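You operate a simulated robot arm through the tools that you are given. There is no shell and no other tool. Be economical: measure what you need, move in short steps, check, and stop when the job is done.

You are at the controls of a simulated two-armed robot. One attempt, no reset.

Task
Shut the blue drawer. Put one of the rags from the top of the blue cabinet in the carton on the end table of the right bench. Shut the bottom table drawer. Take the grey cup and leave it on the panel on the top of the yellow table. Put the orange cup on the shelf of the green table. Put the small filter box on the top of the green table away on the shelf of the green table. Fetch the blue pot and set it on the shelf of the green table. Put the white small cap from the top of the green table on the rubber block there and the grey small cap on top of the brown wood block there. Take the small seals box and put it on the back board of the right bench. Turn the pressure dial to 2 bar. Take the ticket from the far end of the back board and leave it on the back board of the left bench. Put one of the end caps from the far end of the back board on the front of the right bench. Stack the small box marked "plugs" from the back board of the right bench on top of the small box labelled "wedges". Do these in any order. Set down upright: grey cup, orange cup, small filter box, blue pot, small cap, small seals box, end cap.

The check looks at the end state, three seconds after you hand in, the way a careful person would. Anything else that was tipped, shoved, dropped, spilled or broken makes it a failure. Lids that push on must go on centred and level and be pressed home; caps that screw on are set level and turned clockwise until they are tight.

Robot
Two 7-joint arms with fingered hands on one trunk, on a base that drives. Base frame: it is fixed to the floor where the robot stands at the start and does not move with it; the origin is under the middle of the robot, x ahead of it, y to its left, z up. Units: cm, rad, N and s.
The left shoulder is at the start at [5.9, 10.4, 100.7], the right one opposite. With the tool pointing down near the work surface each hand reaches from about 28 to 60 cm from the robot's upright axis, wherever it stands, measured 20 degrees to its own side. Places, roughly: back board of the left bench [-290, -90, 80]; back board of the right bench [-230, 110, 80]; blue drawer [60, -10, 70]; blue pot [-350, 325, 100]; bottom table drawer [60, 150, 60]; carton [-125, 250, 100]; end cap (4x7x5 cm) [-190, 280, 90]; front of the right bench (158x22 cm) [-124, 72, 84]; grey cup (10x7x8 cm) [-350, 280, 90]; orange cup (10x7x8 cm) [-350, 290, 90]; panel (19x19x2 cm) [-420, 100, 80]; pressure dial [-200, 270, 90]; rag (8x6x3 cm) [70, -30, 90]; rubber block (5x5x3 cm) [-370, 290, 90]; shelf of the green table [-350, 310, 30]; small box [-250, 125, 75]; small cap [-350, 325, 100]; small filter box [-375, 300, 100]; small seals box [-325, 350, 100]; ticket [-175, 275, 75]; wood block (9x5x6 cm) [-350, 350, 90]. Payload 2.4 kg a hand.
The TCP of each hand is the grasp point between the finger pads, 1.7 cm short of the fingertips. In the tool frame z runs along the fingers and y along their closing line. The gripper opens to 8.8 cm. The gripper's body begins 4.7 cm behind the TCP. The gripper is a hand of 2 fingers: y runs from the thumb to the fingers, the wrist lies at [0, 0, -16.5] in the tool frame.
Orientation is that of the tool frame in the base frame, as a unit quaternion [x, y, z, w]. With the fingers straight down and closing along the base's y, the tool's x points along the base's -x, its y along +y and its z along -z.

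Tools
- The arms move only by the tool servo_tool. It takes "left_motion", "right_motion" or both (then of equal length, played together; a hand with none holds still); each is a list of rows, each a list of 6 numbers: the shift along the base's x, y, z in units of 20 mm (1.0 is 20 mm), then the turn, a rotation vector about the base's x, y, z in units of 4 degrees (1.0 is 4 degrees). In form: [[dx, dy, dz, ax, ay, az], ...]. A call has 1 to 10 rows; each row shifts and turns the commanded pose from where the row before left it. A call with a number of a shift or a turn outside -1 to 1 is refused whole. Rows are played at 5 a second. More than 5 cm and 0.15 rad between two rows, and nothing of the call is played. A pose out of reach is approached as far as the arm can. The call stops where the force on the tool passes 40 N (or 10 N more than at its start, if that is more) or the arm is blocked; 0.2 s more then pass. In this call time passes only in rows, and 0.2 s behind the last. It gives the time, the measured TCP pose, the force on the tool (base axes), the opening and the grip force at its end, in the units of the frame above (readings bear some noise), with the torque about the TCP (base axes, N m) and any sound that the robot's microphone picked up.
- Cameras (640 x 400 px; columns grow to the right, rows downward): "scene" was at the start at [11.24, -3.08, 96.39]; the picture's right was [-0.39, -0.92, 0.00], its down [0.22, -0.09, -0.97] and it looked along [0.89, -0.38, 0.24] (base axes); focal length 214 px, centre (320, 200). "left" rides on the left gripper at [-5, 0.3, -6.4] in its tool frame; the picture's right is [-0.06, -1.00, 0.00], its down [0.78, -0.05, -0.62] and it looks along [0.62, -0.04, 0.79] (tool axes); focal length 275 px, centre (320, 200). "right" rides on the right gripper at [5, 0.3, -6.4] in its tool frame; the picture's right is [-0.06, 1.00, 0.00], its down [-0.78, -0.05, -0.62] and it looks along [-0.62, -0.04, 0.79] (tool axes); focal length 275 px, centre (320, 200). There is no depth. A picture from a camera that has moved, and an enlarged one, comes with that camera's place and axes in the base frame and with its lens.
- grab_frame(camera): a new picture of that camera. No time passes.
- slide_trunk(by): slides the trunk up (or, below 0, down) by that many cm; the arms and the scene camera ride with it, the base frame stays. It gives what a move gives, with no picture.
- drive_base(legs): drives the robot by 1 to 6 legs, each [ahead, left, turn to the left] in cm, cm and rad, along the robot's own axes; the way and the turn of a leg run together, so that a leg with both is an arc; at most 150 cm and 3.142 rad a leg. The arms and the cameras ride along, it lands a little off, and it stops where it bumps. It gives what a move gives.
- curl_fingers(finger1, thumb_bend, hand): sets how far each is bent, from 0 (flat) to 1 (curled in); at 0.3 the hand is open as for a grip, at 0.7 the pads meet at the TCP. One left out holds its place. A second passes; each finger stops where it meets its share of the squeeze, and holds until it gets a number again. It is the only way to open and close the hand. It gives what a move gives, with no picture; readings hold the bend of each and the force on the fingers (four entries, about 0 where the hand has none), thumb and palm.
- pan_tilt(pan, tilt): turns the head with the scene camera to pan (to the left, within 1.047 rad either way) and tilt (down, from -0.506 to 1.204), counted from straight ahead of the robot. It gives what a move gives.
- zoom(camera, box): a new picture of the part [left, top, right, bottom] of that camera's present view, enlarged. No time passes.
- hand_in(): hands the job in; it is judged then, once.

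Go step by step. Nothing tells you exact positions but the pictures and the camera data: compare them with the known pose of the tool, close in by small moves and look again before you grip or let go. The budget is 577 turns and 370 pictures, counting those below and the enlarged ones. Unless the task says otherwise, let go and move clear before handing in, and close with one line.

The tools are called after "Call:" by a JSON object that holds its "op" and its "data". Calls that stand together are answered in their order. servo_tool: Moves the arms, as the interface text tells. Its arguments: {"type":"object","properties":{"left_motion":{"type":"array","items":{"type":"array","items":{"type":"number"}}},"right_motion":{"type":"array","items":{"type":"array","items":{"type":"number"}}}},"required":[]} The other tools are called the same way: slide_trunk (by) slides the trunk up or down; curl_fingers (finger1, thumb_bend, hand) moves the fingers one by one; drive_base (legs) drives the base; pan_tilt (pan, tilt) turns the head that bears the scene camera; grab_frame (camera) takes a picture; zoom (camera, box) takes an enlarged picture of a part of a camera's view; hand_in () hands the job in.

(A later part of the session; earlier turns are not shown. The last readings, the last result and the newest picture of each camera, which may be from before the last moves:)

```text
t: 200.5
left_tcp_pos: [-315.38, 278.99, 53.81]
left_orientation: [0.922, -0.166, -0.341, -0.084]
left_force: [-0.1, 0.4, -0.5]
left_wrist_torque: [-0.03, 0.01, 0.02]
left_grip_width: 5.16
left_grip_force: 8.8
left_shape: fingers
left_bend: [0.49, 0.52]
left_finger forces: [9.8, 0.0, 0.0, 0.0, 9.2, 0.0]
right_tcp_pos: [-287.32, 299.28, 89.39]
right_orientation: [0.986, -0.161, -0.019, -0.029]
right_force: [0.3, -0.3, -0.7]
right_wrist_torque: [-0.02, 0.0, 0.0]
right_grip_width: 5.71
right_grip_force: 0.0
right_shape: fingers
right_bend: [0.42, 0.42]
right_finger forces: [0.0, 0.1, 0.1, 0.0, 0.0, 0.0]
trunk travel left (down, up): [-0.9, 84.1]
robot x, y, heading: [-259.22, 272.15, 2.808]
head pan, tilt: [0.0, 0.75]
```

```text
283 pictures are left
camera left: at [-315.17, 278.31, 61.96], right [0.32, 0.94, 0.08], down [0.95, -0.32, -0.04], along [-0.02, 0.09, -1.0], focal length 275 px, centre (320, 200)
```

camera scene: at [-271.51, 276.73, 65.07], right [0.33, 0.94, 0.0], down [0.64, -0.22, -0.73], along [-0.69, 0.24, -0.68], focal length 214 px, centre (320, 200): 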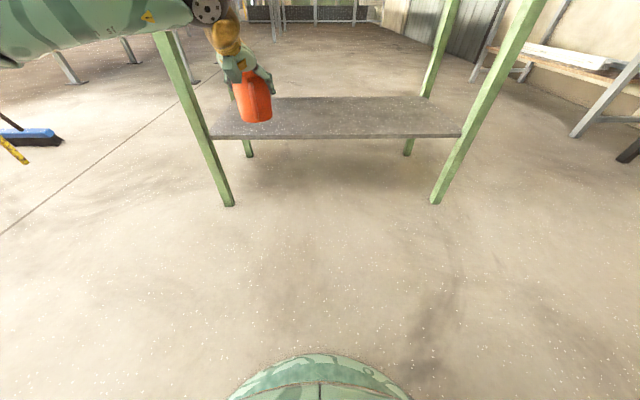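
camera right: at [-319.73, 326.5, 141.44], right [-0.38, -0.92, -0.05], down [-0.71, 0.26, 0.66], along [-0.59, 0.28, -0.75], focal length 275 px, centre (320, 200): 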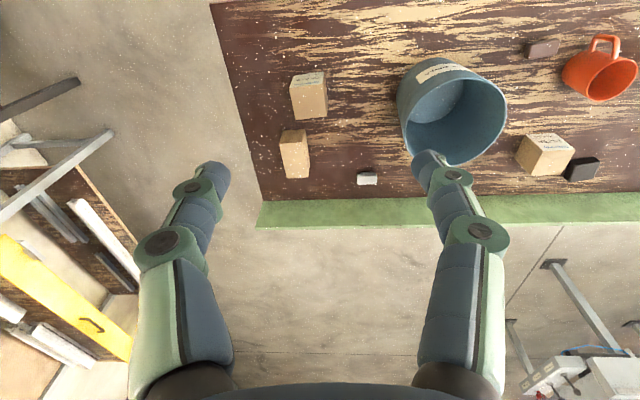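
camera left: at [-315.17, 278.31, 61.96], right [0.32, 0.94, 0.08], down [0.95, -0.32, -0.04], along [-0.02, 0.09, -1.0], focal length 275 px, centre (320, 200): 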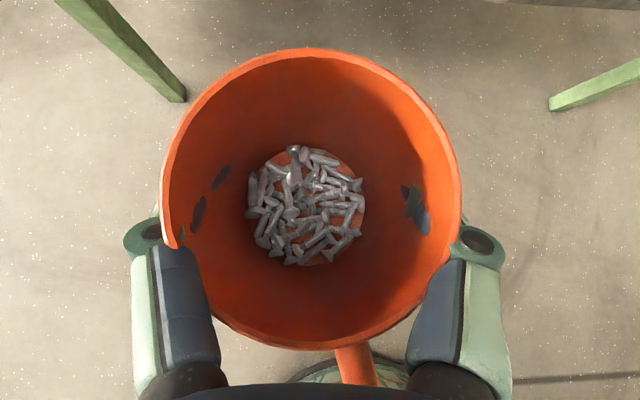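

Works well. I lower further to just above shelf height before driving in.

Call:
{"op": "servo_tool", "data": {"left_motion": [[0, 0, -0.8, 0, 0, 0], [0, 0, -0.8, 0, 0, 0], [0, 0, -0.8, 0, 0, 0], [0, 0, -0.8, 0, 0, 0], [0, 0, -0.8, 0, 0, 0]]}}

Call:
{"op": "drive_base", "data": {"legs": [[20, -8, 0]]}}

Call:
{"op": "grab_frame", "data": {"camera": "scene"}}

Call:
{"op": "grab_frame", "data": {"camera": "left"}}

```text
t: 201.7
left_tcp_pos: [-315.27, 279.01, 45.95]
left_orientation: [0.922, -0.166, -0.34, -0.084]
left_force: [-0.1, -0.5, -1.9]
left_wrist_torque: [0.02, -0.02, -0.03]
left_grip_width: 5.14
left_grip_force: 9.0
left_shape: fingers
left_bend: [0.49, 0.52]
left_finger forces: [9.4, 0.0, 0.1, 0.0, 8.9, 0.0]
right_tcp_pos: [-287.33, 299.3, 89.41]
right_orientation: [0.986, -0.161, -0.018, -0.028]
right_force: [-0.4, 0.4, 0.0]
right_wrist_torque: [-0.04, -0.02, 0.01]
right_grip_width: 5.71
right_grip_force: 0.0
right_shape: fingers
right_bend: [0.42, 0.42]
right_finger forces: [0.1, 0.0, 0.0, 0.0, 0.0, 0.1]
trunk travel left (down, up): [-0.9, 84.1]
robot x, y, heading: [-259.06, 272.15, 2.805]
head pan, tilt: [0.0, 0.75]
```

```text
t: 203.4
left_tcp_pos: [-331.57, 293.22, 45.88]
left_orientation: [0.922, -0.167, -0.34, -0.085]
left_force: [0.3, -0.3, -1.4]
left_wrist_torque: [-0.02, 0.02, 0.02]
left_grip_width: 5.17
left_grip_force: 9.7
left_shape: fingers
left_bend: [0.49, 0.52]
left_finger forces: [9.6, 0.0, 0.0, 0.0, 9.0, 0.0]
right_tcp_pos: [-303.56, 313.22, 89.27]
right_orientation: [0.986, -0.162, -0.018, -0.028]
right_force: [0.1, 0.4, -0.7]
right_wrist_torque: [0.01, -0.03, 0.0]
right_grip_width: 5.68
right_grip_force: 0.0
right_shape: fingers
right_bend: [0.42, 0.42]
right_finger forces: [0.0, 0.0, 0.0, 0.0, 0.0, 0.0]
trunk travel left (down, up): [-0.9, 84.1]
robot x, y, heading: [-275.85, 286.63, 2.809]
head pan, tilt: [0.0, 0.75]
```

```text
282 pictures are left
camera scene: at [-287.7, 290.75, 65.07], right [0.33, 0.94, 0.0], down [0.64, -0.22, -0.73], along [-0.69, 0.24, -0.68], focal length 214 px, centre (320, 200)
```

scene: 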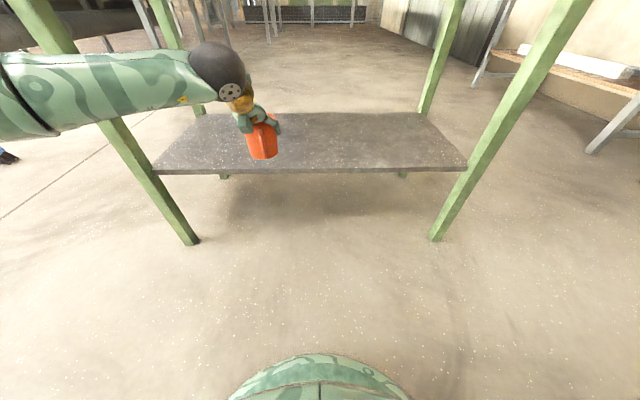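

```text
281 pictures are left
camera left: at [-331.36, 292.39, 54.01], right [0.32, 0.94, 0.08], down [0.95, -0.32, -0.04], along [-0.02, 0.09, -1.0], focal length 275 px, centre (320, 200)
```

left: 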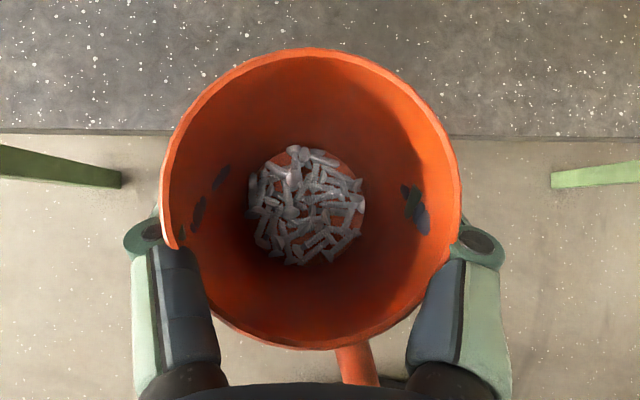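

Drive in 13 cm so the cup is well over the shelf.

Call:
{"op": "drive_base", "data": {"legs": [[13, 0, 0]]}}

Call:
{"op": "grab_frame", "data": {"camera": "left"}}

Call:
{"op": "grab_frame", "data": {"camera": "scene"}}

```text
t: 204.7
left_tcp_pos: [-343.73, 297.24, 45.93]
left_orientation: [0.922, -0.166, -0.34, -0.084]
left_force: [0.3, -0.4, -0.3]
left_wrist_torque: [0.03, -0.02, 0.01]
left_grip_width: 5.13
left_grip_force: 9.2
left_shape: fingers
left_bend: [0.49, 0.52]
left_finger forces: [9.5, 0.0, 0.0, 0.0, 8.9, 0.1]
right_tcp_pos: [-315.76, 317.61, 89.49]
right_orientation: [0.986, -0.161, -0.018, -0.029]
right_force: [0.4, 0.4, 0.2]
right_wrist_torque: [0.01, -0.01, 0.01]
right_grip_width: 5.71
right_grip_force: 0.1
right_shape: fingers
right_bend: [0.42, 0.42]
right_finger forces: [0.0, 0.0, 0.0, 0.0, 0.1, 0.0]
trunk travel left (down, up): [-0.9, 84.1]
robot x, y, heading: [-287.84, 290.72, 2.812]
head pan, tilt: [0.0, 0.75]
```

```text
280 pictures are left
camera left: at [-343.58, 296.63, 54.01], right [0.32, 0.94, 0.08], down [0.95, -0.32, -0.04], along [-0.02, 0.09, -1.0], focal length 275 px, centre (320, 200)
```

left: 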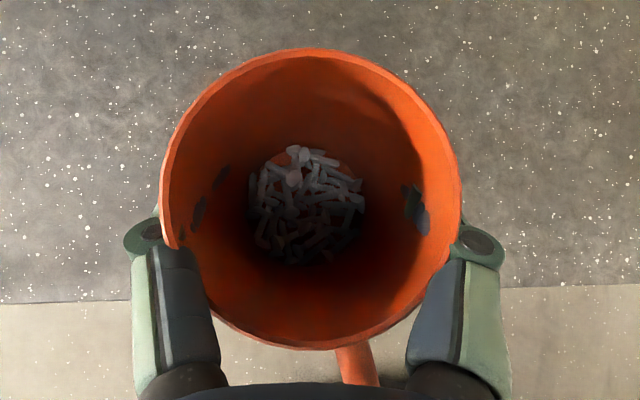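

```text
279 pictures are left
camera scene: at [-299.92, 295.01, 65.07], right [0.33, 0.94, 0.0], down [0.64, -0.22, -0.73], along [-0.69, 0.24, -0.68], focal length 214 px, centre (320, 200)
```

scene: 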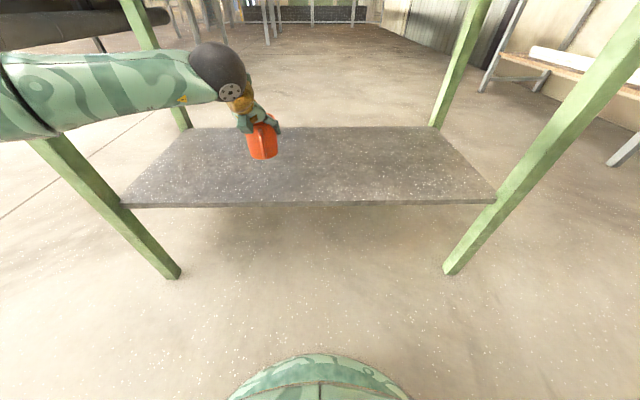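

Call:
{"op": "drive_base", "data": {"legs": [[3, 0, 0]]}}

Call:
{"op": "servo_tool", "data": {"left_motion": [[0, 0, -0.6, 0, 0, 0], [0, 0, -0.6, 0, 0, 0], [0, 0, -0.6, 0, 0, 0], [0, 0, -0.6, 0, 0, 0], [0, 0, -0.4, 0, 0, 0]]}}

Call:
{"op": "zoom", "data": {"camera": "scene", "box": [180, 80, 340, 220]}}

```text
t: 205.5
left_tcp_pos: [-346.49, 298.28, 45.9]
left_orientation: [0.922, -0.166, -0.34, -0.084]
left_force: [-0.1, -1.0, -0.9]
left_wrist_torque: [-0.01, -0.02, 0.01]
left_grip_width: 5.16
left_grip_force: 9.1
left_shape: fingers
left_bend: [0.49, 0.52]
left_finger forces: [9.5, 0.1, 0.0, 0.1, 8.9, 0.0]
right_tcp_pos: [-318.63, 318.51, 89.33]
right_orientation: [0.986, -0.161, -0.02, -0.028]
right_force: [0.0, 0.6, 0.5]
right_wrist_torque: [-0.01, 0.01, 0.0]
right_grip_width: 5.69
right_grip_force: 0.0
right_shape: fingers
right_bend: [0.42, 0.42]
right_finger forces: [0.0, 0.0, 0.0, 0.0, 0.0, 0.0]
trunk travel left (down, up): [-0.9, 84.1]
robot x, y, heading: [-290.58, 291.85, 2.807]
head pan, tilt: [0.0, 0.75]
```

```text
t: 206.7
left_tcp_pos: [-346.57, 298.33, 40.26]
left_orientation: [0.922, -0.165, -0.339, -0.083]
left_force: [-0.2, -0.1, -1.3]
left_wrist_torque: [0.02, -0.02, 0.01]
left_grip_width: 5.14
left_grip_force: 8.6
left_shape: fingers
left_bend: [0.49, 0.52]
left_finger forces: [9.1, 0.0, 0.0, 0.0, 8.6, 0.0]
right_tcp_pos: [-318.65, 318.56, 89.26]
right_orientation: [0.986, -0.161, -0.018, -0.029]
right_force: [-0.9, 0.6, 0.6]
right_wrist_torque: [-0.01, 0.0, 0.01]
right_grip_width: 5.71
right_grip_force: 0.1
right_shape: fingers
right_bend: [0.42, 0.42]
right_finger forces: [0.0, 0.1, 0.1, 0.0, 0.0, 0.0]
trunk travel left (down, up): [-0.9, 84.1]
robot x, y, heading: [-291.05, 291.42, 2.801]
head pan, tilt: [0.0, 0.75]
```

```text
2.86 times, centred on (260, 150) of scene
camera zoom: at [-302.76, 296.01, 65.07], right [0.33, 0.94, 0.0], down [0.64, -0.22, -0.73], along [-0.69, 0.24, -0.68], focal length 613 px, centre (491, 343)
```

zoom: 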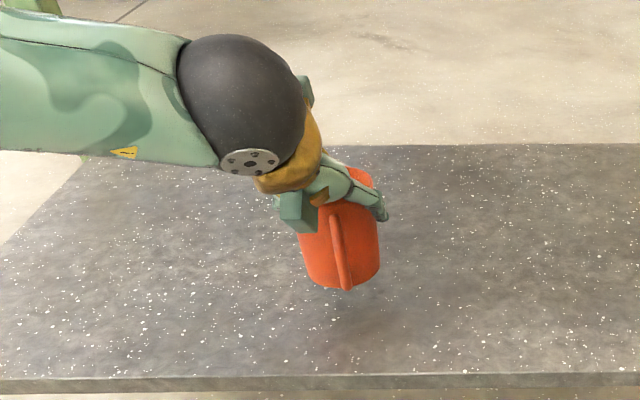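

Call:
{"op": "servo_tool", "data": {"left_motion": [[0, 0, -0.35, 0, 0, 0], [0, 0, -0.25, 0, 0, 0]]}}

Call:
{"op": "zoom", "data": {"camera": "scene", "box": [220, 120, 320, 200]}}

```text
t: 207.3
left_tcp_pos: [-346.42, 298.26, 39.05]
left_orientation: [0.922, -0.165, -0.339, -0.084]
left_force: [-0.7, -0.7, -0.5]
left_wrist_torque: [0.0, -0.01, 0.04]
left_grip_width: 5.14
left_grip_force: 8.7
left_shape: fingers
left_bend: [0.49, 0.52]
left_finger forces: [9.0, 0.1, 0.1, 0.0, 8.4, 0.0]
right_tcp_pos: [-318.67, 318.51, 89.34]
right_orientation: [0.986, -0.161, -0.018, -0.028]
right_force: [0.6, 0.3, -0.3]
right_wrist_torque: [0.02, -0.03, -0.01]
right_grip_width: 5.68
right_grip_force: 0.0
right_shape: fingers
right_bend: [0.42, 0.42]
right_finger forces: [0.0, 0.0, 0.0, 0.0, 0.0, 0.0]
trunk travel left (down, up): [-0.9, 84.1]
robot x, y, heading: [-290.75, 291.57, 2.804]
head pan, tilt: [0.0, 0.75]
```

```text
5.00 times, centred on (270, 160) of scene
camera zoom: at [-302.76, 296.01, 65.07], right [0.33, 0.94, 0.0], down [0.64, -0.22, -0.73], along [-0.69, 0.24, -0.68], focal length 1072 px, centre (570, 400)
```

zoom: 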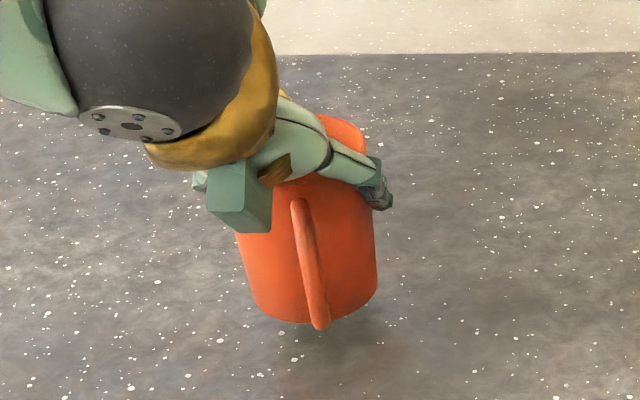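

Still a bit above; continue until contact.

Call:
{"op": "servo_tool", "data": {"left_motion": [[0, 0, -0.25, 0, 0, 0], [0, 0, -0.25, 0, 0, 0]]}}

Call:
{"op": "servo_tool", "data": {"left_motion": [[0, 0, -0.2, 0, 0, 0]]}}

Call:
{"op": "zoom", "data": {"camera": "scene", "box": [220, 120, 320, 200]}}

```text
t: 207.9
left_tcp_pos: [-346.62, 298.4, 38.58]
left_orientation: [0.922, -0.166, -0.339, -0.083]
left_force: [-0.9, 1.0, -1.3]
left_wrist_torque: [0.01, -0.01, 0.0]
left_grip_width: 5.15
left_grip_force: 8.0
left_shape: fingers
left_bend: [0.49, 0.52]
left_finger forces: [8.8, 0.0, 0.1, 0.1, 8.3, 0.1]
left hand out of reach, approached as far as the arm can: row 2
right_tcp_pos: [-318.55, 318.63, 89.33]
right_orientation: [0.986, -0.161, -0.018, -0.029]
right_force: [1.4, -0.3, -0.3]
right_wrist_torque: [-0.02, 0.01, 0.0]
right_grip_width: 5.7
right_grip_force: 0.0
right_shape: fingers
right_bend: [0.42, 0.42]
right_finger forces: [0.0, 0.1, 0.0, 0.0, 0.0, 0.1]
trunk travel left (down, up): [-0.9, 84.1]
robot x, y, heading: [-290.31, 291.28, 2.806]
head pan, tilt: [0.0, 0.75]
```

```text
t: 208.3
left_tcp_pos: [-346.52, 298.34, 38.72]
left_orientation: [0.922, -0.166, -0.338, -0.084]
left_force: [0.4, 0.4, -0.7]
left_wrist_torque: [-0.01, -0.03, -0.02]
left_grip_width: 5.12
left_grip_force: 8.6
left_shape: fingers
left_bend: [0.49, 0.52]
left_finger forces: [8.7, 0.0, 0.1, 0.0, 8.4, 0.1]
left hand out of reach, approached as far as the arm can: row 1
right_tcp_pos: [-318.6, 318.55, 89.39]
right_orientation: [0.986, -0.161, -0.019, -0.029]
right_force: [0.8, 0.8, 0.1]
right_wrist_torque: [0.03, 0.0, 0.02]
right_grip_width: 5.71
right_grip_force: 0.0
right_shape: fingers
right_bend: [0.42, 0.42]
right_finger forces: [0.0, 0.0, 0.1, 0.0, 0.1, 0.1]
trunk travel left (down, up): [-0.9, 84.1]
robot x, y, heading: [-290.65, 291.52, 2.807]
head pan, tilt: [0.0, 0.75]
```

```text
5.00 times, centred on (270, 160) of scene
camera zoom: at [-302.76, 296.01, 65.07], right [0.33, 0.94, 0.0], down [0.64, -0.22, -0.73], along [-0.69, 0.24, -0.68], focal length 1072 px, centre (570, 400)
```

zoom: 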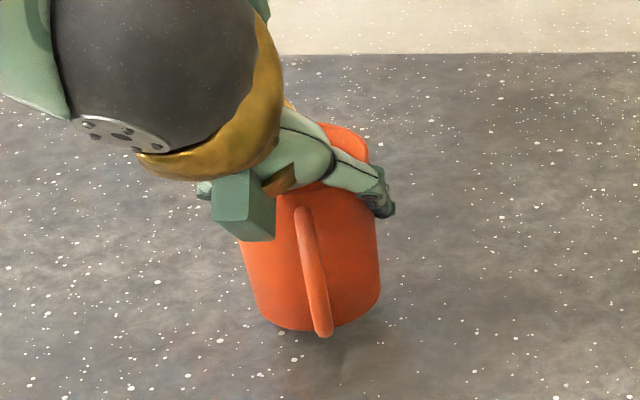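

At the arm's limit; I drive 4 cm in while drawing the hand back 4 cm, drop the trunk's last bit, then lower.

Call:
{"op": "slide_trunk", "data": {"by": -0.8}}

Call:
{"op": "servo_tool", "data": {"left_motion": [[0.47, -0.16, 0, 0, 0, 0], [0.47, -0.16, 0, 0, 0, 0], [0.47, -0.16, 0, 0, 0, 0], [0.47, -0.16, 0, 0, 0, 0]]}}

Call:
{"op": "drive_base", "data": {"legs": [[4, 0, 0]]}}

Call:
{"op": "servo_tool", "data": {"left_motion": [[0, 0, -0.2, 0, 0, 0], [0, 0, -0.2, 0, 0, 0]]}}

Call:
{"op": "zoom", "data": {"camera": "scene", "box": [220, 120, 320, 200]}}

```text
t: 208.9
left_tcp_pos: [-346.58, 298.35, 37.94]
left_orientation: [0.923, -0.165, -0.337, -0.084]
left_force: [-0.1, -0.6, -0.8]
left_wrist_torque: [-0.02, 0.03, 0.02]
left_grip_width: 5.15
left_grip_force: 8.8
left_shape: fingers
left_bend: [0.49, 0.52]
left_finger forces: [8.8, 0.0, 0.0, 0.0, 8.3, 0.0]
right_tcp_pos: [-318.62, 318.55, 88.52]
right_orientation: [0.986, -0.162, -0.019, -0.028]
right_force: [0.2, 0.0, 0.8]
right_wrist_torque: [0.0, 0.0, 0.03]
right_grip_width: 5.7
right_grip_force: 0.1
right_shape: fingers
right_bend: [0.42, 0.42]
right_finger forces: [0.0, 0.0, 0.1, 0.0, 0.1, 0.1]
trunk travel left (down, up): [-0.1, 84.9]
robot x, y, heading: [-290.38, 291.57, 2.807]
head pan, tilt: [0.0, 0.75]
```

```text
t: 209.9
left_tcp_pos: [-346.63, 298.44, 38.02]
left_orientation: [0.923, -0.166, -0.338, -0.084]
left_force: [0.4, -0.2, -1.7]
left_wrist_torque: [-0.01, -0.02, 0.01]
left_grip_width: 5.12
left_grip_force: 8.0
left_shape: fingers
left_bend: [0.49, 0.52]
left_finger forces: [8.7, 0.1, 0.0, 0.0, 8.3, 0.0]
left hand out of reach, approached as far as the arm can: row 1, 2, 3, 4
right_tcp_pos: [-318.66, 318.53, 88.55]
right_orientation: [0.986, -0.161, -0.018, -0.029]
right_force: [0.5, -0.5, 0.5]
right_wrist_torque: [0.01, 0.0, -0.01]
right_grip_width: 5.7
right_grip_force: 0.0
right_shape: fingers
right_bend: [0.42, 0.42]
right_finger forces: [0.0, 0.0, 0.0, 0.0, 0.0, 0.0]
trunk travel left (down, up): [-0.1, 84.9]
robot x, y, heading: [-290.64, 291.47, 2.804]
head pan, tilt: [0.0, 0.75]
```

```text
t: 210.8
left_tcp_pos: [-350.47, 299.69, 37.94]
left_orientation: [0.923, -0.166, -0.337, -0.083]
left_force: [-0.1, 0.1, -1.1]
left_wrist_torque: [0.0, -0.03, 0.0]
left_grip_width: 5.11
left_grip_force: 8.5
left_shape: fingers
left_bend: [0.49, 0.52]
left_finger forces: [8.7, 0.0, 0.1, 0.0, 8.3, 0.1]
right_tcp_pos: [-322.37, 319.97, 88.6]
right_orientation: [0.986, -0.162, -0.019, -0.028]
right_force: [-0.6, 0.8, -0.5]
right_wrist_torque: [0.01, 0.02, -0.04]
right_grip_width: 5.67
right_grip_force: 0.0
right_shape: fingers
right_bend: [0.42, 0.42]
right_finger forces: [0.0, 0.0, 0.0, 0.0, 0.0, 0.0]
trunk travel left (down, up): [-0.1, 84.9]
robot x, y, heading: [-294.37, 292.71, 2.808]
head pan, tilt: [0.0, 0.75]
```

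```text
t: 211.4
left_tcp_pos: [-350.5, 299.7, 37.5]
left_orientation: [0.924, -0.166, -0.336, -0.083]
left_force: [-0.4, -0.2, -1.1]
left_wrist_torque: [0.01, 0.0, 0.0]
left_grip_width: 5.09
left_grip_force: 8.7
left_shape: fingers
left_bend: [0.49, 0.52]
left_finger forces: [8.7, 0.0, 0.0, 0.0, 8.3, 0.0]
left hand out of reach, approached as far as the arm can: row 2
right_tcp_pos: [-322.41, 319.84, 88.55]
right_orientation: [0.986, -0.161, -0.018, -0.029]
right_force: [-0.1, -0.3, -0.4]
right_wrist_torque: [-0.02, -0.01, -0.02]
right_grip_width: 5.68
right_grip_force: 0.0
right_shape: fingers
right_bend: [0.42, 0.42]
right_finger forces: [0.0, 0.0, 0.0, 0.0, 0.0, 0.0]
trunk travel left (down, up): [-0.1, 84.9]
robot x, y, heading: [-294.63, 293.11, 2.805]
head pan, tilt: [0.0, 0.75]
```

```text
5.00 times, centred on (270, 160) of scene
camera zoom: at [-306.62, 297.35, 64.32], right [0.33, 0.94, 0.0], down [0.64, -0.22, -0.73], along [-0.69, 0.24, -0.68], focal length 1072 px, centre (570, 400)
```

zoom: 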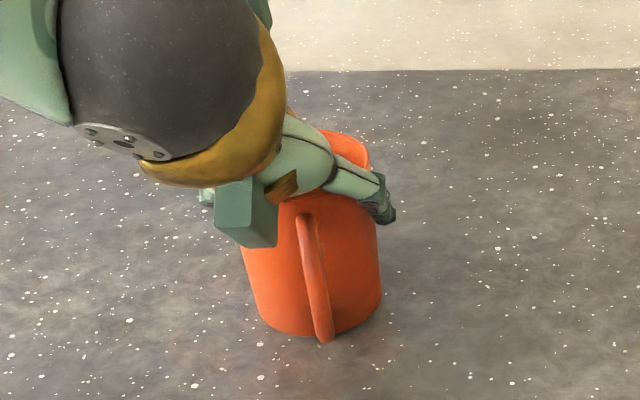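

The limit is a wrist joint, so the hand should be farther out instead: back the base 5 cm while extending and lowering.

Call:
{"op": "drive_base", "data": {"legs": [[-5, 0, 0]]}}

Call:
{"op": "servo_tool", "data": {"left_motion": [[-0.47, 0.16, 0, 0, 0, 0], [-0.47, 0.16, 0, 0, 0, 0], [-0.47, 0.16, 0, 0, 0, 0], [-0.47, 0.16, 0, 0, 0, 0], [0, 0, -0.15, 0, 0, 0]]}}

Call:
{"op": "zoom", "data": {"camera": "scene", "box": [220, 120, 320, 200]}}

```text
t: 212.3
left_tcp_pos: [-345.69, 298.08, 37.56]
left_orientation: [0.923, -0.167, -0.336, -0.083]
left_force: [0.5, 0.1, -0.1]
left_wrist_torque: [0.02, 0.03, -0.02]
left_grip_width: 5.15
left_grip_force: 8.3
left_shape: fingers
left_bend: [0.49, 0.52]
left_finger forces: [8.6, 0.0, 0.0, 0.0, 8.2, 0.1]
right_tcp_pos: [-317.78, 318.25, 88.53]
right_orientation: [0.986, -0.162, -0.018, -0.029]
right_force: [-0.1, 0.6, 0.0]
right_wrist_torque: [-0.02, -0.01, -0.01]
right_grip_width: 5.71
right_grip_force: 0.0
right_shape: fingers
right_bend: [0.42, 0.42]
right_finger forces: [0.0, 0.0, 0.0, 0.0, 0.1, 0.0]
trunk travel left (down, up): [-0.1, 84.9]
robot x, y, heading: [-289.47, 291.09, 2.803]
head pan, tilt: [0.0, 0.75]
```

```text
t: 213.5
left_tcp_pos: [-349.48, 299.35, 37.31]
left_orientation: [0.923, -0.166, -0.337, -0.083]
left_force: [0.9, -1.0, 4.5]
left_wrist_torque: [0.05, 0.04, 0.01]
left_grip_width: 5.13
left_grip_force: 9.0
left_shape: fingers
left_bend: [0.49, 0.52]
left_finger forces: [9.3, 0.0, 0.1, 0.0, 8.9, 0.1]
right_tcp_pos: [-317.63, 318.27, 88.65]
right_orientation: [0.986, -0.162, -0.018, -0.028]
right_force: [-0.1, 0.1, 0.7]
right_wrist_torque: [0.02, -0.02, 0.0]
right_grip_width: 5.7
right_grip_force: 0.0
right_shape: fingers
right_bend: [0.42, 0.42]
right_finger forces: [0.1, 0.0, 0.1, 0.1, 0.0, 0.0]
trunk travel left (down, up): [-0.1, 84.9]
robot x, y, heading: [-289.65, 291.73, 2.806]
head pan, tilt: [0.0, 0.75]
```

```text
5.00 times, centred on (270, 160) of scene
camera zoom: at [-301.83, 295.69, 64.34], right [0.33, 0.94, 0.0], down [0.64, -0.22, -0.73], along [-0.69, 0.24, -0.68], focal length 1072 px, centre (570, 400)
```

zoom: 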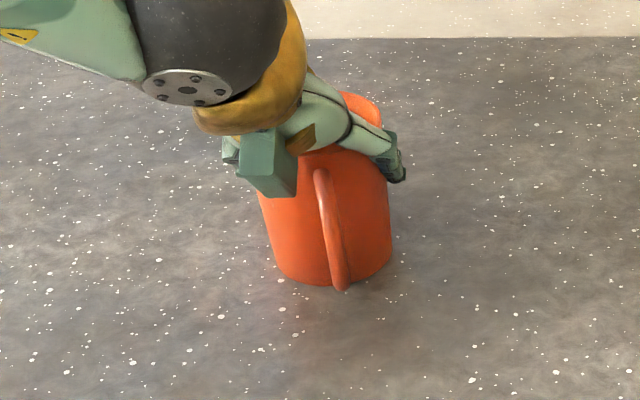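

Contact felt. Release and raise clear.

Call:
{"op": "curl_fingers", "data": {"hand": "left", "finger1": 0.3, "thumb_bend": 0.3}}

Call:
{"op": "servo_tool", "data": {"left_motion": [[0, 0, 0.4, 0, 0, 0], [0, 0, 0.8, 0, 0, 0], [0, 0, 0.9, 0, 0, 0], [0, 0, 0.9, 0, 0, 0], [0, 0, 0.9, 0, 0, 0]]}}

Call:
{"op": "grab_frame", "data": {"camera": "left"}}

Call:
{"op": "grab_frame", "data": {"camera": "scene"}}

```text
t: 214.5
left_tcp_pos: [-349.49, 299.27, 37.27]
left_orientation: [0.923, -0.167, -0.337, -0.083]
left_force: [-0.6, 0.5, 0.4]
left_wrist_torque: [0.0, 0.01, 0.01]
left_grip_width: 8.36
left_grip_force: 0.0
left_shape: fingers
left_bend: [0.3, 0.3]
left_finger forces: [0.0, 0.1, 0.1, 0.0, 0.0, 0.1]
right_tcp_pos: [-317.65, 318.25, 88.55]
right_orientation: [0.986, -0.163, -0.019, -0.029]
right_force: [0.2, 0.4, -1.4]
right_wrist_torque: [0.02, 0.01, 0.03]
right_grip_width: 5.69
right_grip_force: 0.2
right_shape: fingers
right_bend: [0.42, 0.42]
right_finger forces: [0.0, 0.1, 0.1, 0.0, 0.1, 0.0]
trunk travel left (down, up): [-0.1, 84.9]
robot x, y, heading: [-289.49, 291.19, 2.802]
head pan, tilt: [0.0, 0.75]
```

```text
t: 215.7
left_tcp_pos: [-349.48, 299.48, 45.17]
left_orientation: [0.923, -0.166, -0.337, -0.083]
left_force: [0.3, -0.7, -0.1]
left_wrist_torque: [-0.02, -0.01, 0.02]
left_grip_width: 8.32
left_grip_force: 0.1
left_shape: fingers
left_bend: [0.3, 0.3]
left_finger forces: [0.0, 0.1, 0.1, 0.1, 0.0, 0.1]
right_tcp_pos: [-317.71, 318.24, 88.62]
right_orientation: [0.986, -0.161, -0.018, -0.029]
right_force: [0.8, -1.0, 0.6]
right_wrist_torque: [0.02, -0.02, 0.01]
right_grip_width: 5.72
right_grip_force: 0.1
right_shape: fingers
right_bend: [0.42, 0.42]
right_finger forces: [0.0, 0.1, 0.0, 0.1, 0.1, 0.0]
trunk travel left (down, up): [-0.1, 84.9]
robot x, y, heading: [-289.99, 291.41, 2.808]
head pan, tilt: [0.0, 0.75]
```

```text
273 pictures are left
camera left: at [-349.38, 298.69, 53.2], right [0.32, 0.94, 0.08], down [0.95, -0.32, -0.04], along [-0.01, 0.09, -1.0], focal length 275 px, centre (320, 200)
```

left: 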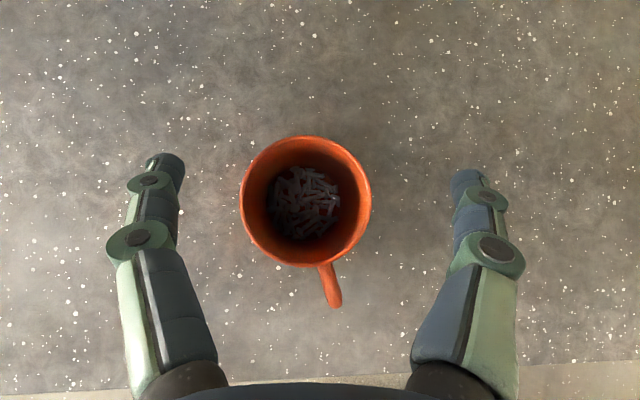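

```text
272 pictures are left
camera scene: at [-301.86, 295.7, 64.32], right [0.33, 0.94, 0.0], down [0.64, -0.23, -0.73], along [-0.69, 0.24, -0.68], focal length 214 px, centre (320, 200)
```

scene: 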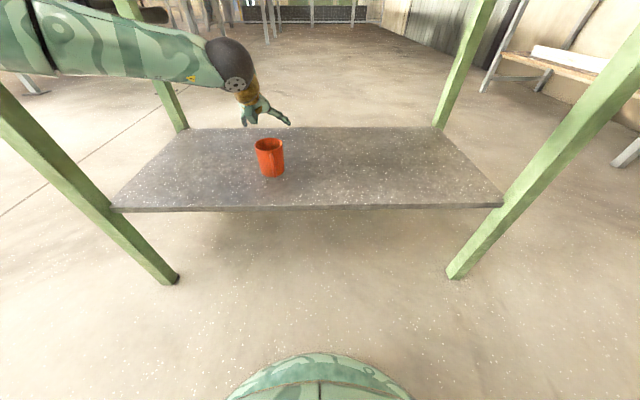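

Orange cup stands on the shelf. Back out, raise, and go for the filter box.

Call:
{"op": "drive_base", "data": {"legs": [[-33, 0, 0]]}}

Call:
{"op": "slide_trunk", "data": {"by": 36}}

Call:
{"op": "servo_tool", "data": {"left_motion": [[0, 0, 1, 0, 0, 0], [0, 0, 1, 0, 0, 0], [0, 0, 1, 0, 0, 0], [0, 0, 1, 0, 0, 0], [0, 0, 1, 0, 0, 0], [0, 0, 1, 0, 0, 0], [0, 0, 1, 0, 0, 0], [0, 0, 1, 0, 0, 0], [0, 0, 1, 0, 0, 0], [0, 0, 1, 0, 0, 0]]}}

Call:
{"op": "servo_tool", "data": {"left_motion": [[0, 0, 1, 0, 0, 0], [0, 0, 1, 0, 0, 0], [0, 0, 0.8, 0, 0, 0]]}}

Call:
{"op": "drive_base", "data": {"legs": [[38, 3, 0]]}}

Call:
{"op": "grab_frame", "data": {"camera": "left"}}

Call:
{"op": "grab_frame", "data": {"camera": "scene"}}

```text
t: 217.9
left_tcp_pos: [-318.33, 288.4, 45.05]
left_orientation: [0.923, -0.166, -0.336, -0.083]
left_force: [-0.7, 0.7, 0.2]
left_wrist_torque: [0.01, 0.03, 0.0]
left_grip_width: 8.36
left_grip_force: 0.1
left_shape: fingers
left_bend: [0.3, 0.3]
left_finger forces: [0.0, 0.1, 0.0, 0.0, 0.0, 0.1]
right_tcp_pos: [-286.48, 307.21, 88.54]
right_orientation: [0.986, -0.161, -0.018, -0.029]
right_force: [0.3, -0.2, -0.1]
right_wrist_torque: [-0.02, 0.0, 0.03]
right_grip_width: 5.68
right_grip_force: 0.1
right_shape: fingers
right_bend: [0.42, 0.42]
right_finger forces: [0.0, 0.0, 0.1, 0.0, 0.0, 0.0]
trunk travel left (down, up): [-0.1, 84.9]
robot x, y, heading: [-258.31, 280.39, 2.809]
head pan, tilt: [0.0, 0.75]
```

```text
t: 221.4
left_tcp_pos: [-318.21, 288.48, 81.02]
left_orientation: [0.923, -0.166, -0.336, -0.083]
left_force: [-0.6, 0.3, -1.4]
left_wrist_torque: [-0.02, 0.03, -0.02]
left_grip_width: 8.36
left_grip_force: 0.0
left_shape: fingers
left_bend: [0.3, 0.3]
left_finger forces: [0.1, 0.0, 0.1, 0.0, 0.0, 0.1]
right_tcp_pos: [-286.58, 307.37, 124.38]
right_orientation: [0.986, -0.161, -0.018, -0.029]
right_force: [-0.1, -0.3, 0.1]
right_wrist_torque: [-0.02, 0.03, 0.02]
right_grip_width: 5.71
right_grip_force: 0.1
right_shape: fingers
right_bend: [0.42, 0.42]
right_finger forces: [0.0, 0.0, 0.0, 0.0, 0.0, 0.0]
trunk travel left (down, up): [-36.1, 48.9]
robot x, y, heading: [-258.28, 280.48, 2.804]
head pan, tilt: [0.0, 0.75]
```

```text
t: 223.6
left_tcp_pos: [-318.15, 288.51, 101.05]
left_orientation: [0.923, -0.167, -0.336, -0.083]
left_force: [0.2, 0.2, -0.3]
left_wrist_torque: [0.0, 0.0, -0.01]
left_grip_width: 8.35
left_grip_force: 0.2
left_shape: fingers
left_bend: [0.3, 0.3]
left_finger forces: [0.1, 0.0, 0.0, 0.0, 0.1, 0.0]
right_tcp_pos: [-286.55, 307.32, 124.49]
right_orientation: [0.986, -0.161, -0.019, -0.028]
right_force: [-0.6, 0.3, 0.1]
right_wrist_torque: [0.01, 0.0, -0.01]
right_grip_width: 5.72
right_grip_force: 0.1
right_shape: fingers
right_bend: [0.42, 0.42]
right_finger forces: [0.1, 0.0, 0.0, 0.0, 0.1, 0.1]
trunk travel left (down, up): [-36.1, 48.9]
robot x, y, heading: [-258.39, 280.31, 2.804]
head pan, tilt: [0.0, 0.75]
```

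```text
t: 224.4
left_tcp_pos: [-318.18, 288.42, 106.68]
left_orientation: [0.924, -0.166, -0.335, -0.084]
left_force: [0.2, -0.7, -0.7]
left_wrist_torque: [0.0, -0.01, 0.01]
left_grip_width: 8.37
left_grip_force: 0.1
left_shape: fingers
left_bend: [0.3, 0.3]
left_finger forces: [0.1, 0.0, 0.0, 0.0, 0.0, 0.0]
right_tcp_pos: [-286.56, 307.26, 124.53]
right_orientation: [0.986, -0.161, -0.019, -0.029]
right_force: [-0.3, 0.2, 0.7]
right_wrist_torque: [-0.03, -0.03, 0.04]
right_grip_width: 5.7
right_grip_force: 0.1
right_shape: fingers
right_bend: [0.42, 0.42]
right_finger forces: [0.0, 0.1, 0.0, 0.0, 0.1, 0.0]
trunk travel left (down, up): [-36.1, 48.9]
robot x, y, heading: [-258.34, 280.38, 2.805]
head pan, tilt: [0.0, 0.75]
```

```text
t: 226.8
left_tcp_pos: [-355.02, 298.0, 106.67]
left_orientation: [0.924, -0.166, -0.336, -0.082]
left_force: [0.2, 0.4, 0.3]
left_wrist_torque: [-0.02, -0.01, 0.02]
left_grip_width: 8.32
left_grip_force: 0.0
left_shape: fingers
left_bend: [0.3, 0.3]
left_finger forces: [0.0, 0.0, 0.1, 0.1, 0.0, 0.0]
right_tcp_pos: [-323.19, 316.99, 124.53]
right_orientation: [0.986, -0.161, -0.018, -0.028]
right_force: [-0.9, 0.2, -0.4]
right_wrist_torque: [0.01, -0.03, -0.01]
right_grip_width: 5.71
right_grip_force: 0.1
right_shape: fingers
right_bend: [0.42, 0.42]
right_finger forces: [0.0, 0.1, 0.0, 0.0, 0.0, 0.0]
trunk travel left (down, up): [-36.1, 48.9]
robot x, y, heading: [-295.02, 289.7, 2.805]
head pan, tilt: [0.0, 0.75]
```

```text
271 pictures are left
camera left: at [-354.97, 297.35, 114.76], right [0.32, 0.95, 0.08], down [0.95, -0.31, -0.04], along [-0.01, 0.09, -1.0], focal length 275 px, centre (320, 200)
```

left: 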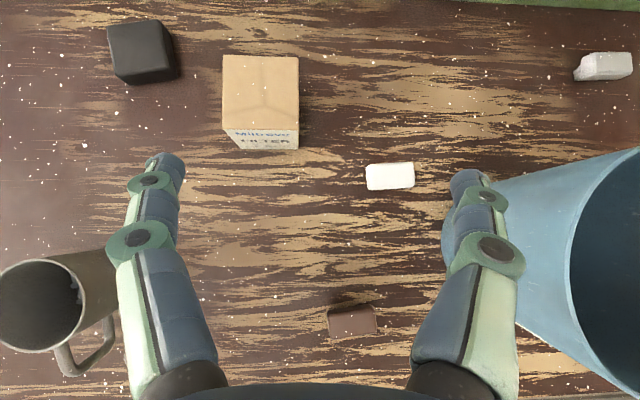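

```text
270 pictures are left
camera scene: at [-305.85, 293.87, 99.73], right [0.33, 0.94, 0.0], down [0.64, -0.22, -0.73], along [-0.69, 0.24, -0.68], focal length 214 px, centre (320, 200)
```

scene: 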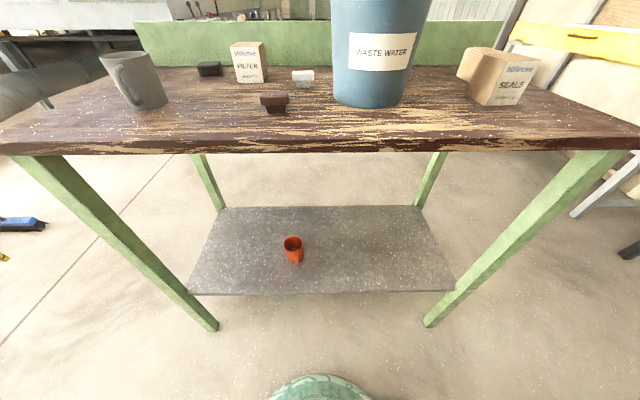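

Overhead map is clear: filter box centre about [−365,297.5]. I drive 4 cm closer and position above it.

Call:
{"op": "drive_base", "data": {"legs": [[4, 0, 0]]}}

Call:
{"op": "servo_tool", "data": {"left_motion": [[-0.8, -0.2, -0.5, 0, 0, 0], [-0.8, -0.2, -0.5, 0, 0, 0], [-0.8, -0.2, -0.5, 0, 0, 0], [-0.8, -0.2, -0.5, 0, 0, 0]]}}

Call:
{"op": "grab_frame", "data": {"camera": "left"}}

```text
t: 227.7
left_tcp_pos: [-358.8, 299.37, 106.72]
left_orientation: [0.923, -0.166, -0.336, -0.082]
left_force: [-0.1, 0.2, -1.0]
left_wrist_torque: [-0.01, 0.0, -0.02]
left_grip_width: 8.36
left_grip_force: 0.0
left_shape: fingers
left_bend: [0.3, 0.3]
left_finger forces: [0.0, 0.1, 0.1, 0.0, 0.0, 0.0]
right_tcp_pos: [-327.14, 318.26, 124.54]
right_orientation: [0.986, -0.161, -0.018, -0.028]
right_force: [-0.6, -0.3, -0.6]
right_wrist_torque: [0.02, 0.02, 0.01]
right_grip_width: 5.71
right_grip_force: 0.1
right_shape: fingers
right_bend: [0.42, 0.42]
right_finger forces: [0.0, 0.0, 0.0, 0.0, 0.0, 0.0]
trunk travel left (down, up): [-36.1, 48.9]
robot x, y, heading: [-299.19, 291.46, 2.808]
head pan, tilt: [0.0, 0.75]
```

```text
t: 228.7
left_tcp_pos: [-365.17, 297.84, 102.59]
left_orientation: [0.923, -0.165, -0.337, -0.082]
left_force: [0.3, -0.7, 0.5]
left_wrist_torque: [0.02, 0.0, 0.03]
left_grip_width: 8.34
left_grip_force: 0.0
left_shape: fingers
left_bend: [0.3, 0.3]
left_finger forces: [0.0, 0.0, 0.0, 0.0, 0.0, 0.0]
right_tcp_pos: [-327.14, 318.32, 124.51]
right_orientation: [0.986, -0.162, -0.018, -0.029]
right_force: [-0.2, 0.7, 0.1]
right_wrist_torque: [0.03, -0.02, -0.02]
right_grip_width: 5.7
right_grip_force: 0.0
right_shape: fingers
right_bend: [0.42, 0.42]
right_finger forces: [0.0, 0.0, 0.0, 0.1, 0.0, 0.0]
trunk travel left (down, up): [-36.1, 48.9]
robot x, y, heading: [-299.03, 291.36, 2.803]
head pan, tilt: [0.0, 0.75]
```

```text
269 pictures are left
camera left: at [-365.12, 297.08, 110.69], right [0.32, 0.94, 0.08], down [0.95, -0.32, -0.04], along [-0.01, 0.09, -1.0], focal length 275 px, centre (320, 200)
```

left: 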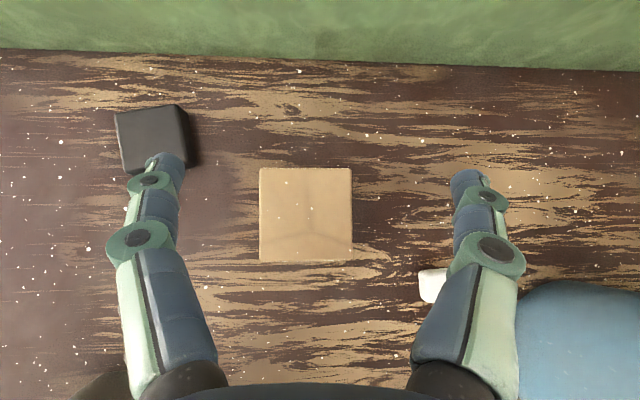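

Call:
{"op": "servo_tool", "data": {"left_motion": [[0.13, -0.1, -1, 0, 0, 0], [0, 0, -1, 0, 0, 0], [0, 0, -1, 0, 0, 0], [0, 0, -1, 0, 0, 0], [0, 0, -1, 0, 0, 0], [0, 0, -0.9, 0, 0, 0]]}}

Call:
{"op": "grab_frame", "data": {"camera": "left"}}

```text
t: 230.1
left_tcp_pos: [-364.86, 297.55, 91.06]
left_orientation: [0.923, -0.165, -0.338, -0.084]
left_force: [-1.4, 1.3, 7.2]
left_wrist_torque: [0.08, -0.21, 0.02]
left_grip_width: 8.5
left_grip_force: 3.0
left_shape: fingers
left_bend: [0.3, 0.3]
left_finger forces: [1.0, 0.0, 0.1, 0.2, 5.5, 0.0]
right_tcp_pos: [-327.01, 318.19, 124.52]
right_orientation: [0.986, -0.16, -0.019, -0.029]
right_force: [-0.2, -0.6, -0.3]
right_wrist_torque: [-0.01, 0.0, 0.0]
right_grip_width: 5.72
right_grip_force: 0.1
right_shape: fingers
right_bend: [0.42, 0.42]
right_finger forces: [0.0, 0.0, 0.0, 0.0, 0.0, 0.0]
trunk travel left (down, up): [-36.1, 48.9]
robot x, y, heading: [-298.81, 291.28, 2.804]
head pan, tilt: [0.0, 0.75]
```

```text
268 pictures are left
camera left: at [-364.81, 296.89, 99.13], right [0.32, 0.94, 0.08], down [0.95, -0.31, -0.04], along [-0.01, 0.09, -1.0], focal length 275 px, centre (320, 200)
```

left: 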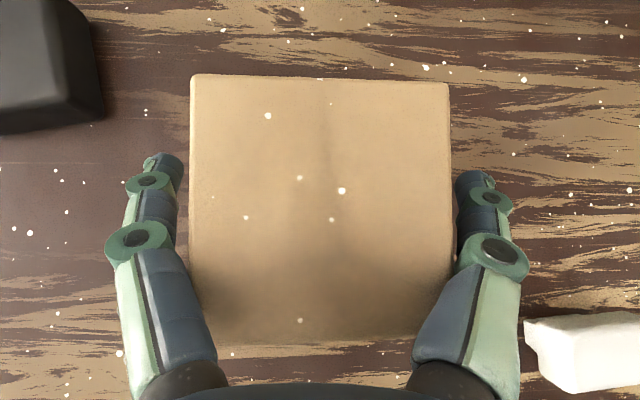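

The fingers' roots touch the box corners; I raise 0.8 cm and then close.

Call:
{"op": "servo_tool", "data": {"left_motion": [[0, 0, 0.4, 0, 0, 0]]}}

Call:
{"op": "curl_fingers", "data": {"hand": "left", "finger1": 0.55, "thumb_bend": 0.55}}

Call:
{"op": "servo_tool", "data": {"left_motion": [[0, 0, 0.5, 0, 0, 0], [0, 0, 0.5, 0, 0, 0]]}}

Call:
{"op": "grab_frame", "data": {"camera": "left"}}

Call:
{"op": "zoom", "data": {"camera": "scene", "box": [120, 0, 360, 150]}}

```text
t: 230.5
left_tcp_pos: [-364.9, 297.48, 91.55]
left_orientation: [0.924, -0.166, -0.336, -0.082]
left_force: [-0.3, 0.5, -0.3]
left_wrist_torque: [0.0, 0.01, -0.02]
left_grip_width: 8.42
left_grip_force: 0.0
left_shape: fingers
left_bend: [0.3, 0.3]
left_finger forces: [0.0, 0.1, 0.0, 0.1, 0.0, 0.0]
right_tcp_pos: [-327.12, 318.21, 124.58]
right_orientation: [0.986, -0.161, -0.018, -0.028]
right_force: [-0.7, 0.0, -0.5]
right_wrist_torque: [0.0, 0.0, -0.02]
right_grip_width: 5.68
right_grip_force: 0.0
right_shape: fingers
right_bend: [0.42, 0.42]
right_finger forces: [0.1, 0.1, 0.0, 0.0, 0.0, 0.0]
trunk travel left (down, up): [-36.1, 48.9]
robot x, y, heading: [-299.02, 291.07, 2.801]
head pan, tilt: [0.0, 0.75]
```

```text
t: 231.5
left_tcp_pos: [-365.0, 297.64, 91.7]
left_orientation: [0.923, -0.166, -0.336, -0.082]
left_force: [0.2, 0.4, -0.8]
left_wrist_torque: [0.01, -0.02, -0.03]
left_grip_width: 5.26
left_grip_force: 7.2
left_shape: fingers
left_bend: [0.44, 0.5]
left_finger forces: [7.1, 0.1, 0.0, 0.1, 7.7, 0.0]
right_tcp_pos: [-327.19, 318.22, 124.53]
right_orientation: [0.986, -0.161, -0.018, -0.029]
right_force: [-0.2, -0.2, 0.3]
right_wrist_torque: [0.01, -0.01, -0.03]
right_grip_width: 5.7
right_grip_force: 0.1
right_shape: fingers
right_bend: [0.42, 0.42]
right_finger forces: [0.1, 0.1, 0.0, 0.1, 0.1, 0.1]
trunk travel left (down, up): [-36.1, 48.9]
robot x, y, heading: [-299.23, 291.26, 2.811]
head pan, tilt: [0.0, 0.75]
```

```text
t: 232.1
left_tcp_pos: [-365.05, 297.45, 93.74]
left_orientation: [0.923, -0.165, -0.336, -0.082]
left_force: [0.4, -0.2, -0.8]
left_wrist_torque: [-0.03, -0.05, -0.03]
left_grip_width: 5.27
left_grip_force: 6.9
left_shape: fingers
left_bend: [0.44, 0.5]
left_finger forces: [7.1, 0.1, 0.0, 0.0, 7.3, 0.0]
right_tcp_pos: [-327.07, 318.28, 124.52]
right_orientation: [0.986, -0.161, -0.018, -0.029]
right_force: [0.7, 0.4, -0.1]
right_wrist_torque: [0.01, -0.01, 0.02]
right_grip_width: 5.69
right_grip_force: 0.1
right_shape: fingers
right_bend: [0.42, 0.42]
right_finger forces: [0.1, 0.0, 0.0, 0.0, 0.0, 0.0]
trunk travel left (down, up): [-36.1, 48.9]
robot x, y, heading: [-298.65, 291.36, 2.803]
head pan, tilt: [0.0, 0.75]
```

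```text
267 pictures are left
camera left: at [-364.85, 296.85, 101.77], right [0.32, 0.95, 0.08], down [0.95, -0.31, -0.04], along [-0.01, 0.09, -1.0], focal length 275 px, centre (320, 200)
```

left: 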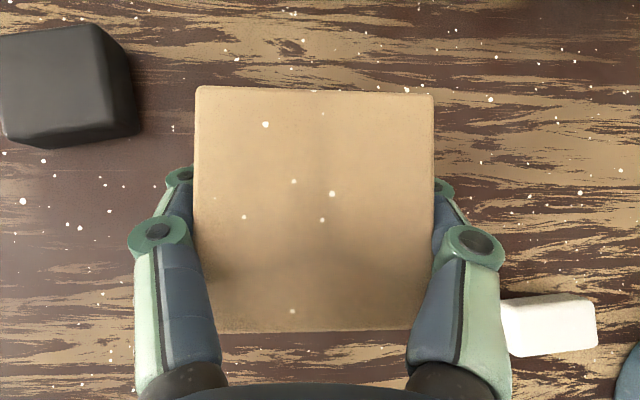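

```text
2.67 times, centred on (240, 75) of scene
camera zoom: at [-309.6, 295.17, 99.73], right [0.33, 0.94, 0.0], down [0.64, -0.22, -0.73], along [-0.69, 0.24, -0.68], focal length 572 px, centre (533, 533)
```

zoom: 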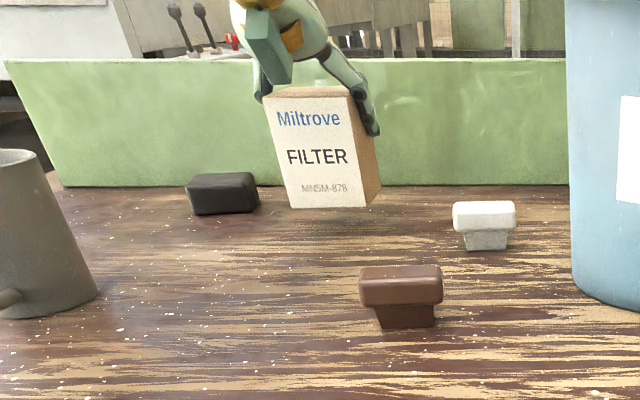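

Filter box held upright. Lift, back out, and lower it for the shelf, right of the cup.

Call:
{"op": "servo_tool", "data": {"left_motion": [[0, 0, 0.8, 0, 0, 0], [0, 0, 0.8, 0, 0, 0], [0, 0, 0.8, 0, 0, 0], [0, 0, 0.8, 0, 0, 0], [0, 0, 0.8, 0, 0, 0]]}}

Call:
{"op": "drive_base", "data": {"legs": [[-44, 0, 0], [0, -19, 0]]}}

Call:
{"op": "slide_trunk", "data": {"by": -36}}

Call:
{"op": "servo_tool", "data": {"left_motion": [[0.74, 0.17, -0.9, 0, 0, 0], [0.74, 0.17, -0.9, 0, 0, 0], [0.74, 0.17, -0.9, 0, 0, 0], [0.74, 0.17, -0.9, 0, 0, 0], [0.74, 0.17, -0.9, 0, 0, 0], [0, 0, -0.9, 0, 0, 0], [0, 0, -0.9, 0, 0, 0], [0, 0, -0.9, 0, 0, 0], [0, 0, -0.9, 0, 0, 0], [0, 0, -0.9, 0, 0, 0]]}}

Call:
{"op": "grab_frame", "data": {"camera": "scene"}}

```text
t: 233.3
left_tcp_pos: [-364.84, 297.59, 101.66]
left_orientation: [0.924, -0.165, -0.336, -0.082]
left_force: [-0.2, 0.5, -1.4]
left_wrist_torque: [0.01, 0.01, -0.01]
left_grip_width: 5.23
left_grip_force: 7.4
left_shape: fingers
left_bend: [0.44, 0.5]
left_finger forces: [7.0, 0.0, 0.0, 0.0, 7.3, 0.1]
right_tcp_pos: [-327.13, 318.17, 124.63]
right_orientation: [0.986, -0.161, -0.017, -0.029]
right_force: [-0.2, -0.1, 0.7]
right_wrist_torque: [0.0, 0.01, 0.02]
right_grip_width: 5.69
right_grip_force: 0.0
right_shape: fingers
right_bend: [0.42, 0.42]
right_finger forces: [0.1, 0.1, 0.0, 0.1, 0.0, 0.0]
trunk travel left (down, up): [-36.1, 48.9]
robot x, y, heading: [-299.23, 291.02, 2.805]
head pan, tilt: [0.0, 0.75]
```

```text
t: 237.1
left_tcp_pos: [-317.11, 301.05, 101.75]
left_orientation: [0.924, -0.164, -0.336, -0.082]
left_force: [0.3, 0.0, -0.8]
left_wrist_torque: [0.05, -0.03, 0.0]
left_grip_width: 5.25
left_grip_force: 7.1
left_shape: fingers
left_bend: [0.44, 0.5]
left_finger forces: [6.9, 0.0, 0.0, 0.0, 7.3, 0.0]
right_tcp_pos: [-279.35, 321.65, 124.53]
right_orientation: [0.987, -0.159, -0.018, -0.029]
right_force: [-0.6, 0.4, -0.5]
right_wrist_torque: [0.03, 0.02, 0.0]
right_grip_width: 5.71
right_grip_force: 0.0
right_shape: fingers
right_bend: [0.42, 0.42]
right_finger forces: [0.0, 0.0, 0.0, 0.0, 0.0, 0.0]
trunk travel left (down, up): [-36.1, 48.9]
robot x, y, heading: [-251.05, 294.37, 2.808]
head pan, tilt: [0.0, 0.75]
```

```text
t: 240.6
left_tcp_pos: [-317.21, 300.91, 65.71]
left_orientation: [0.924, -0.164, -0.336, -0.083]
left_force: [-0.7, 0.1, -0.6]
left_wrist_torque: [0.01, 0.0, 0.0]
left_grip_width: 5.24
left_grip_force: 7.1
left_shape: fingers
left_bend: [0.44, 0.5]
left_finger forces: [6.9, 0.0, 0.0, 0.0, 7.1, 0.0]
right_tcp_pos: [-279.28, 321.72, 88.57]
right_orientation: [0.987, -0.159, -0.019, -0.029]
right_force: [-0.9, -0.2, 0.3]
right_wrist_torque: [-0.01, 0.03, 0.03]
right_grip_width: 5.7
right_grip_force: 0.2
right_shape: fingers
right_bend: [0.42, 0.42]
right_finger forces: [0.0, 0.0, 0.0, 0.0, 0.1, 0.0]
trunk travel left (down, up): [-0.1, 84.9]
robot x, y, heading: [-251.07, 294.27, 2.808]
head pan, tilt: [0.0, 0.75]
```

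```text
t: 242.8
left_tcp_pos: [-309.67, 302.6, 47.72]
left_orientation: [0.924, -0.164, -0.336, -0.082]
left_force: [0.1, -0.6, -1.4]
left_wrist_torque: [0.03, -0.01, 0.0]
left_grip_width: 5.24
left_grip_force: 6.8
left_shape: fingers
left_bend: [0.44, 0.5]
left_finger forces: [6.9, 0.0, 0.0, 0.0, 6.8, 0.1]
right_tcp_pos: [-279.26, 321.84, 88.47]
right_orientation: [0.987, -0.16, -0.019, -0.028]
right_force: [-0.3, -0.4, 0.3]
right_wrist_torque: [-0.02, 0.02, 0.01]
right_grip_width: 5.7
right_grip_force: 0.0
right_shape: fingers
right_bend: [0.42, 0.42]
right_finger forces: [0.0, 0.0, 0.1, 0.0, 0.0, 0.0]
trunk travel left (down, up): [-0.1, 84.9]
robot x, y, heading: [-251.44, 295.17, 2.81]
head pan, tilt: [0.0, 0.75]
```

```text
265 pictures are left
camera scene: at [-263.43, 299.23, 64.32], right [0.33, 0.95, 0.0], down [0.65, -0.22, -0.73], along [-0.69, 0.24, -0.68], focal length 214 px, centre (320, 200)
```

scene: 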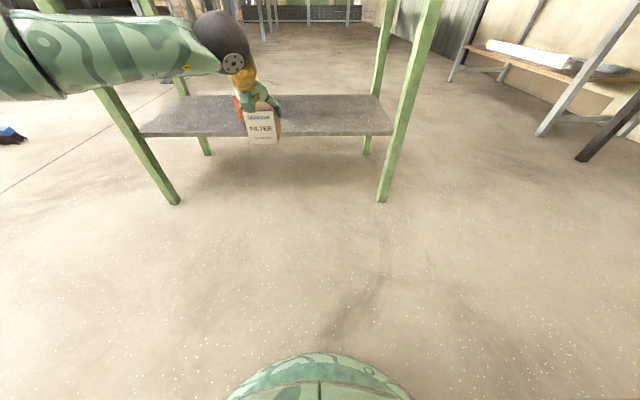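

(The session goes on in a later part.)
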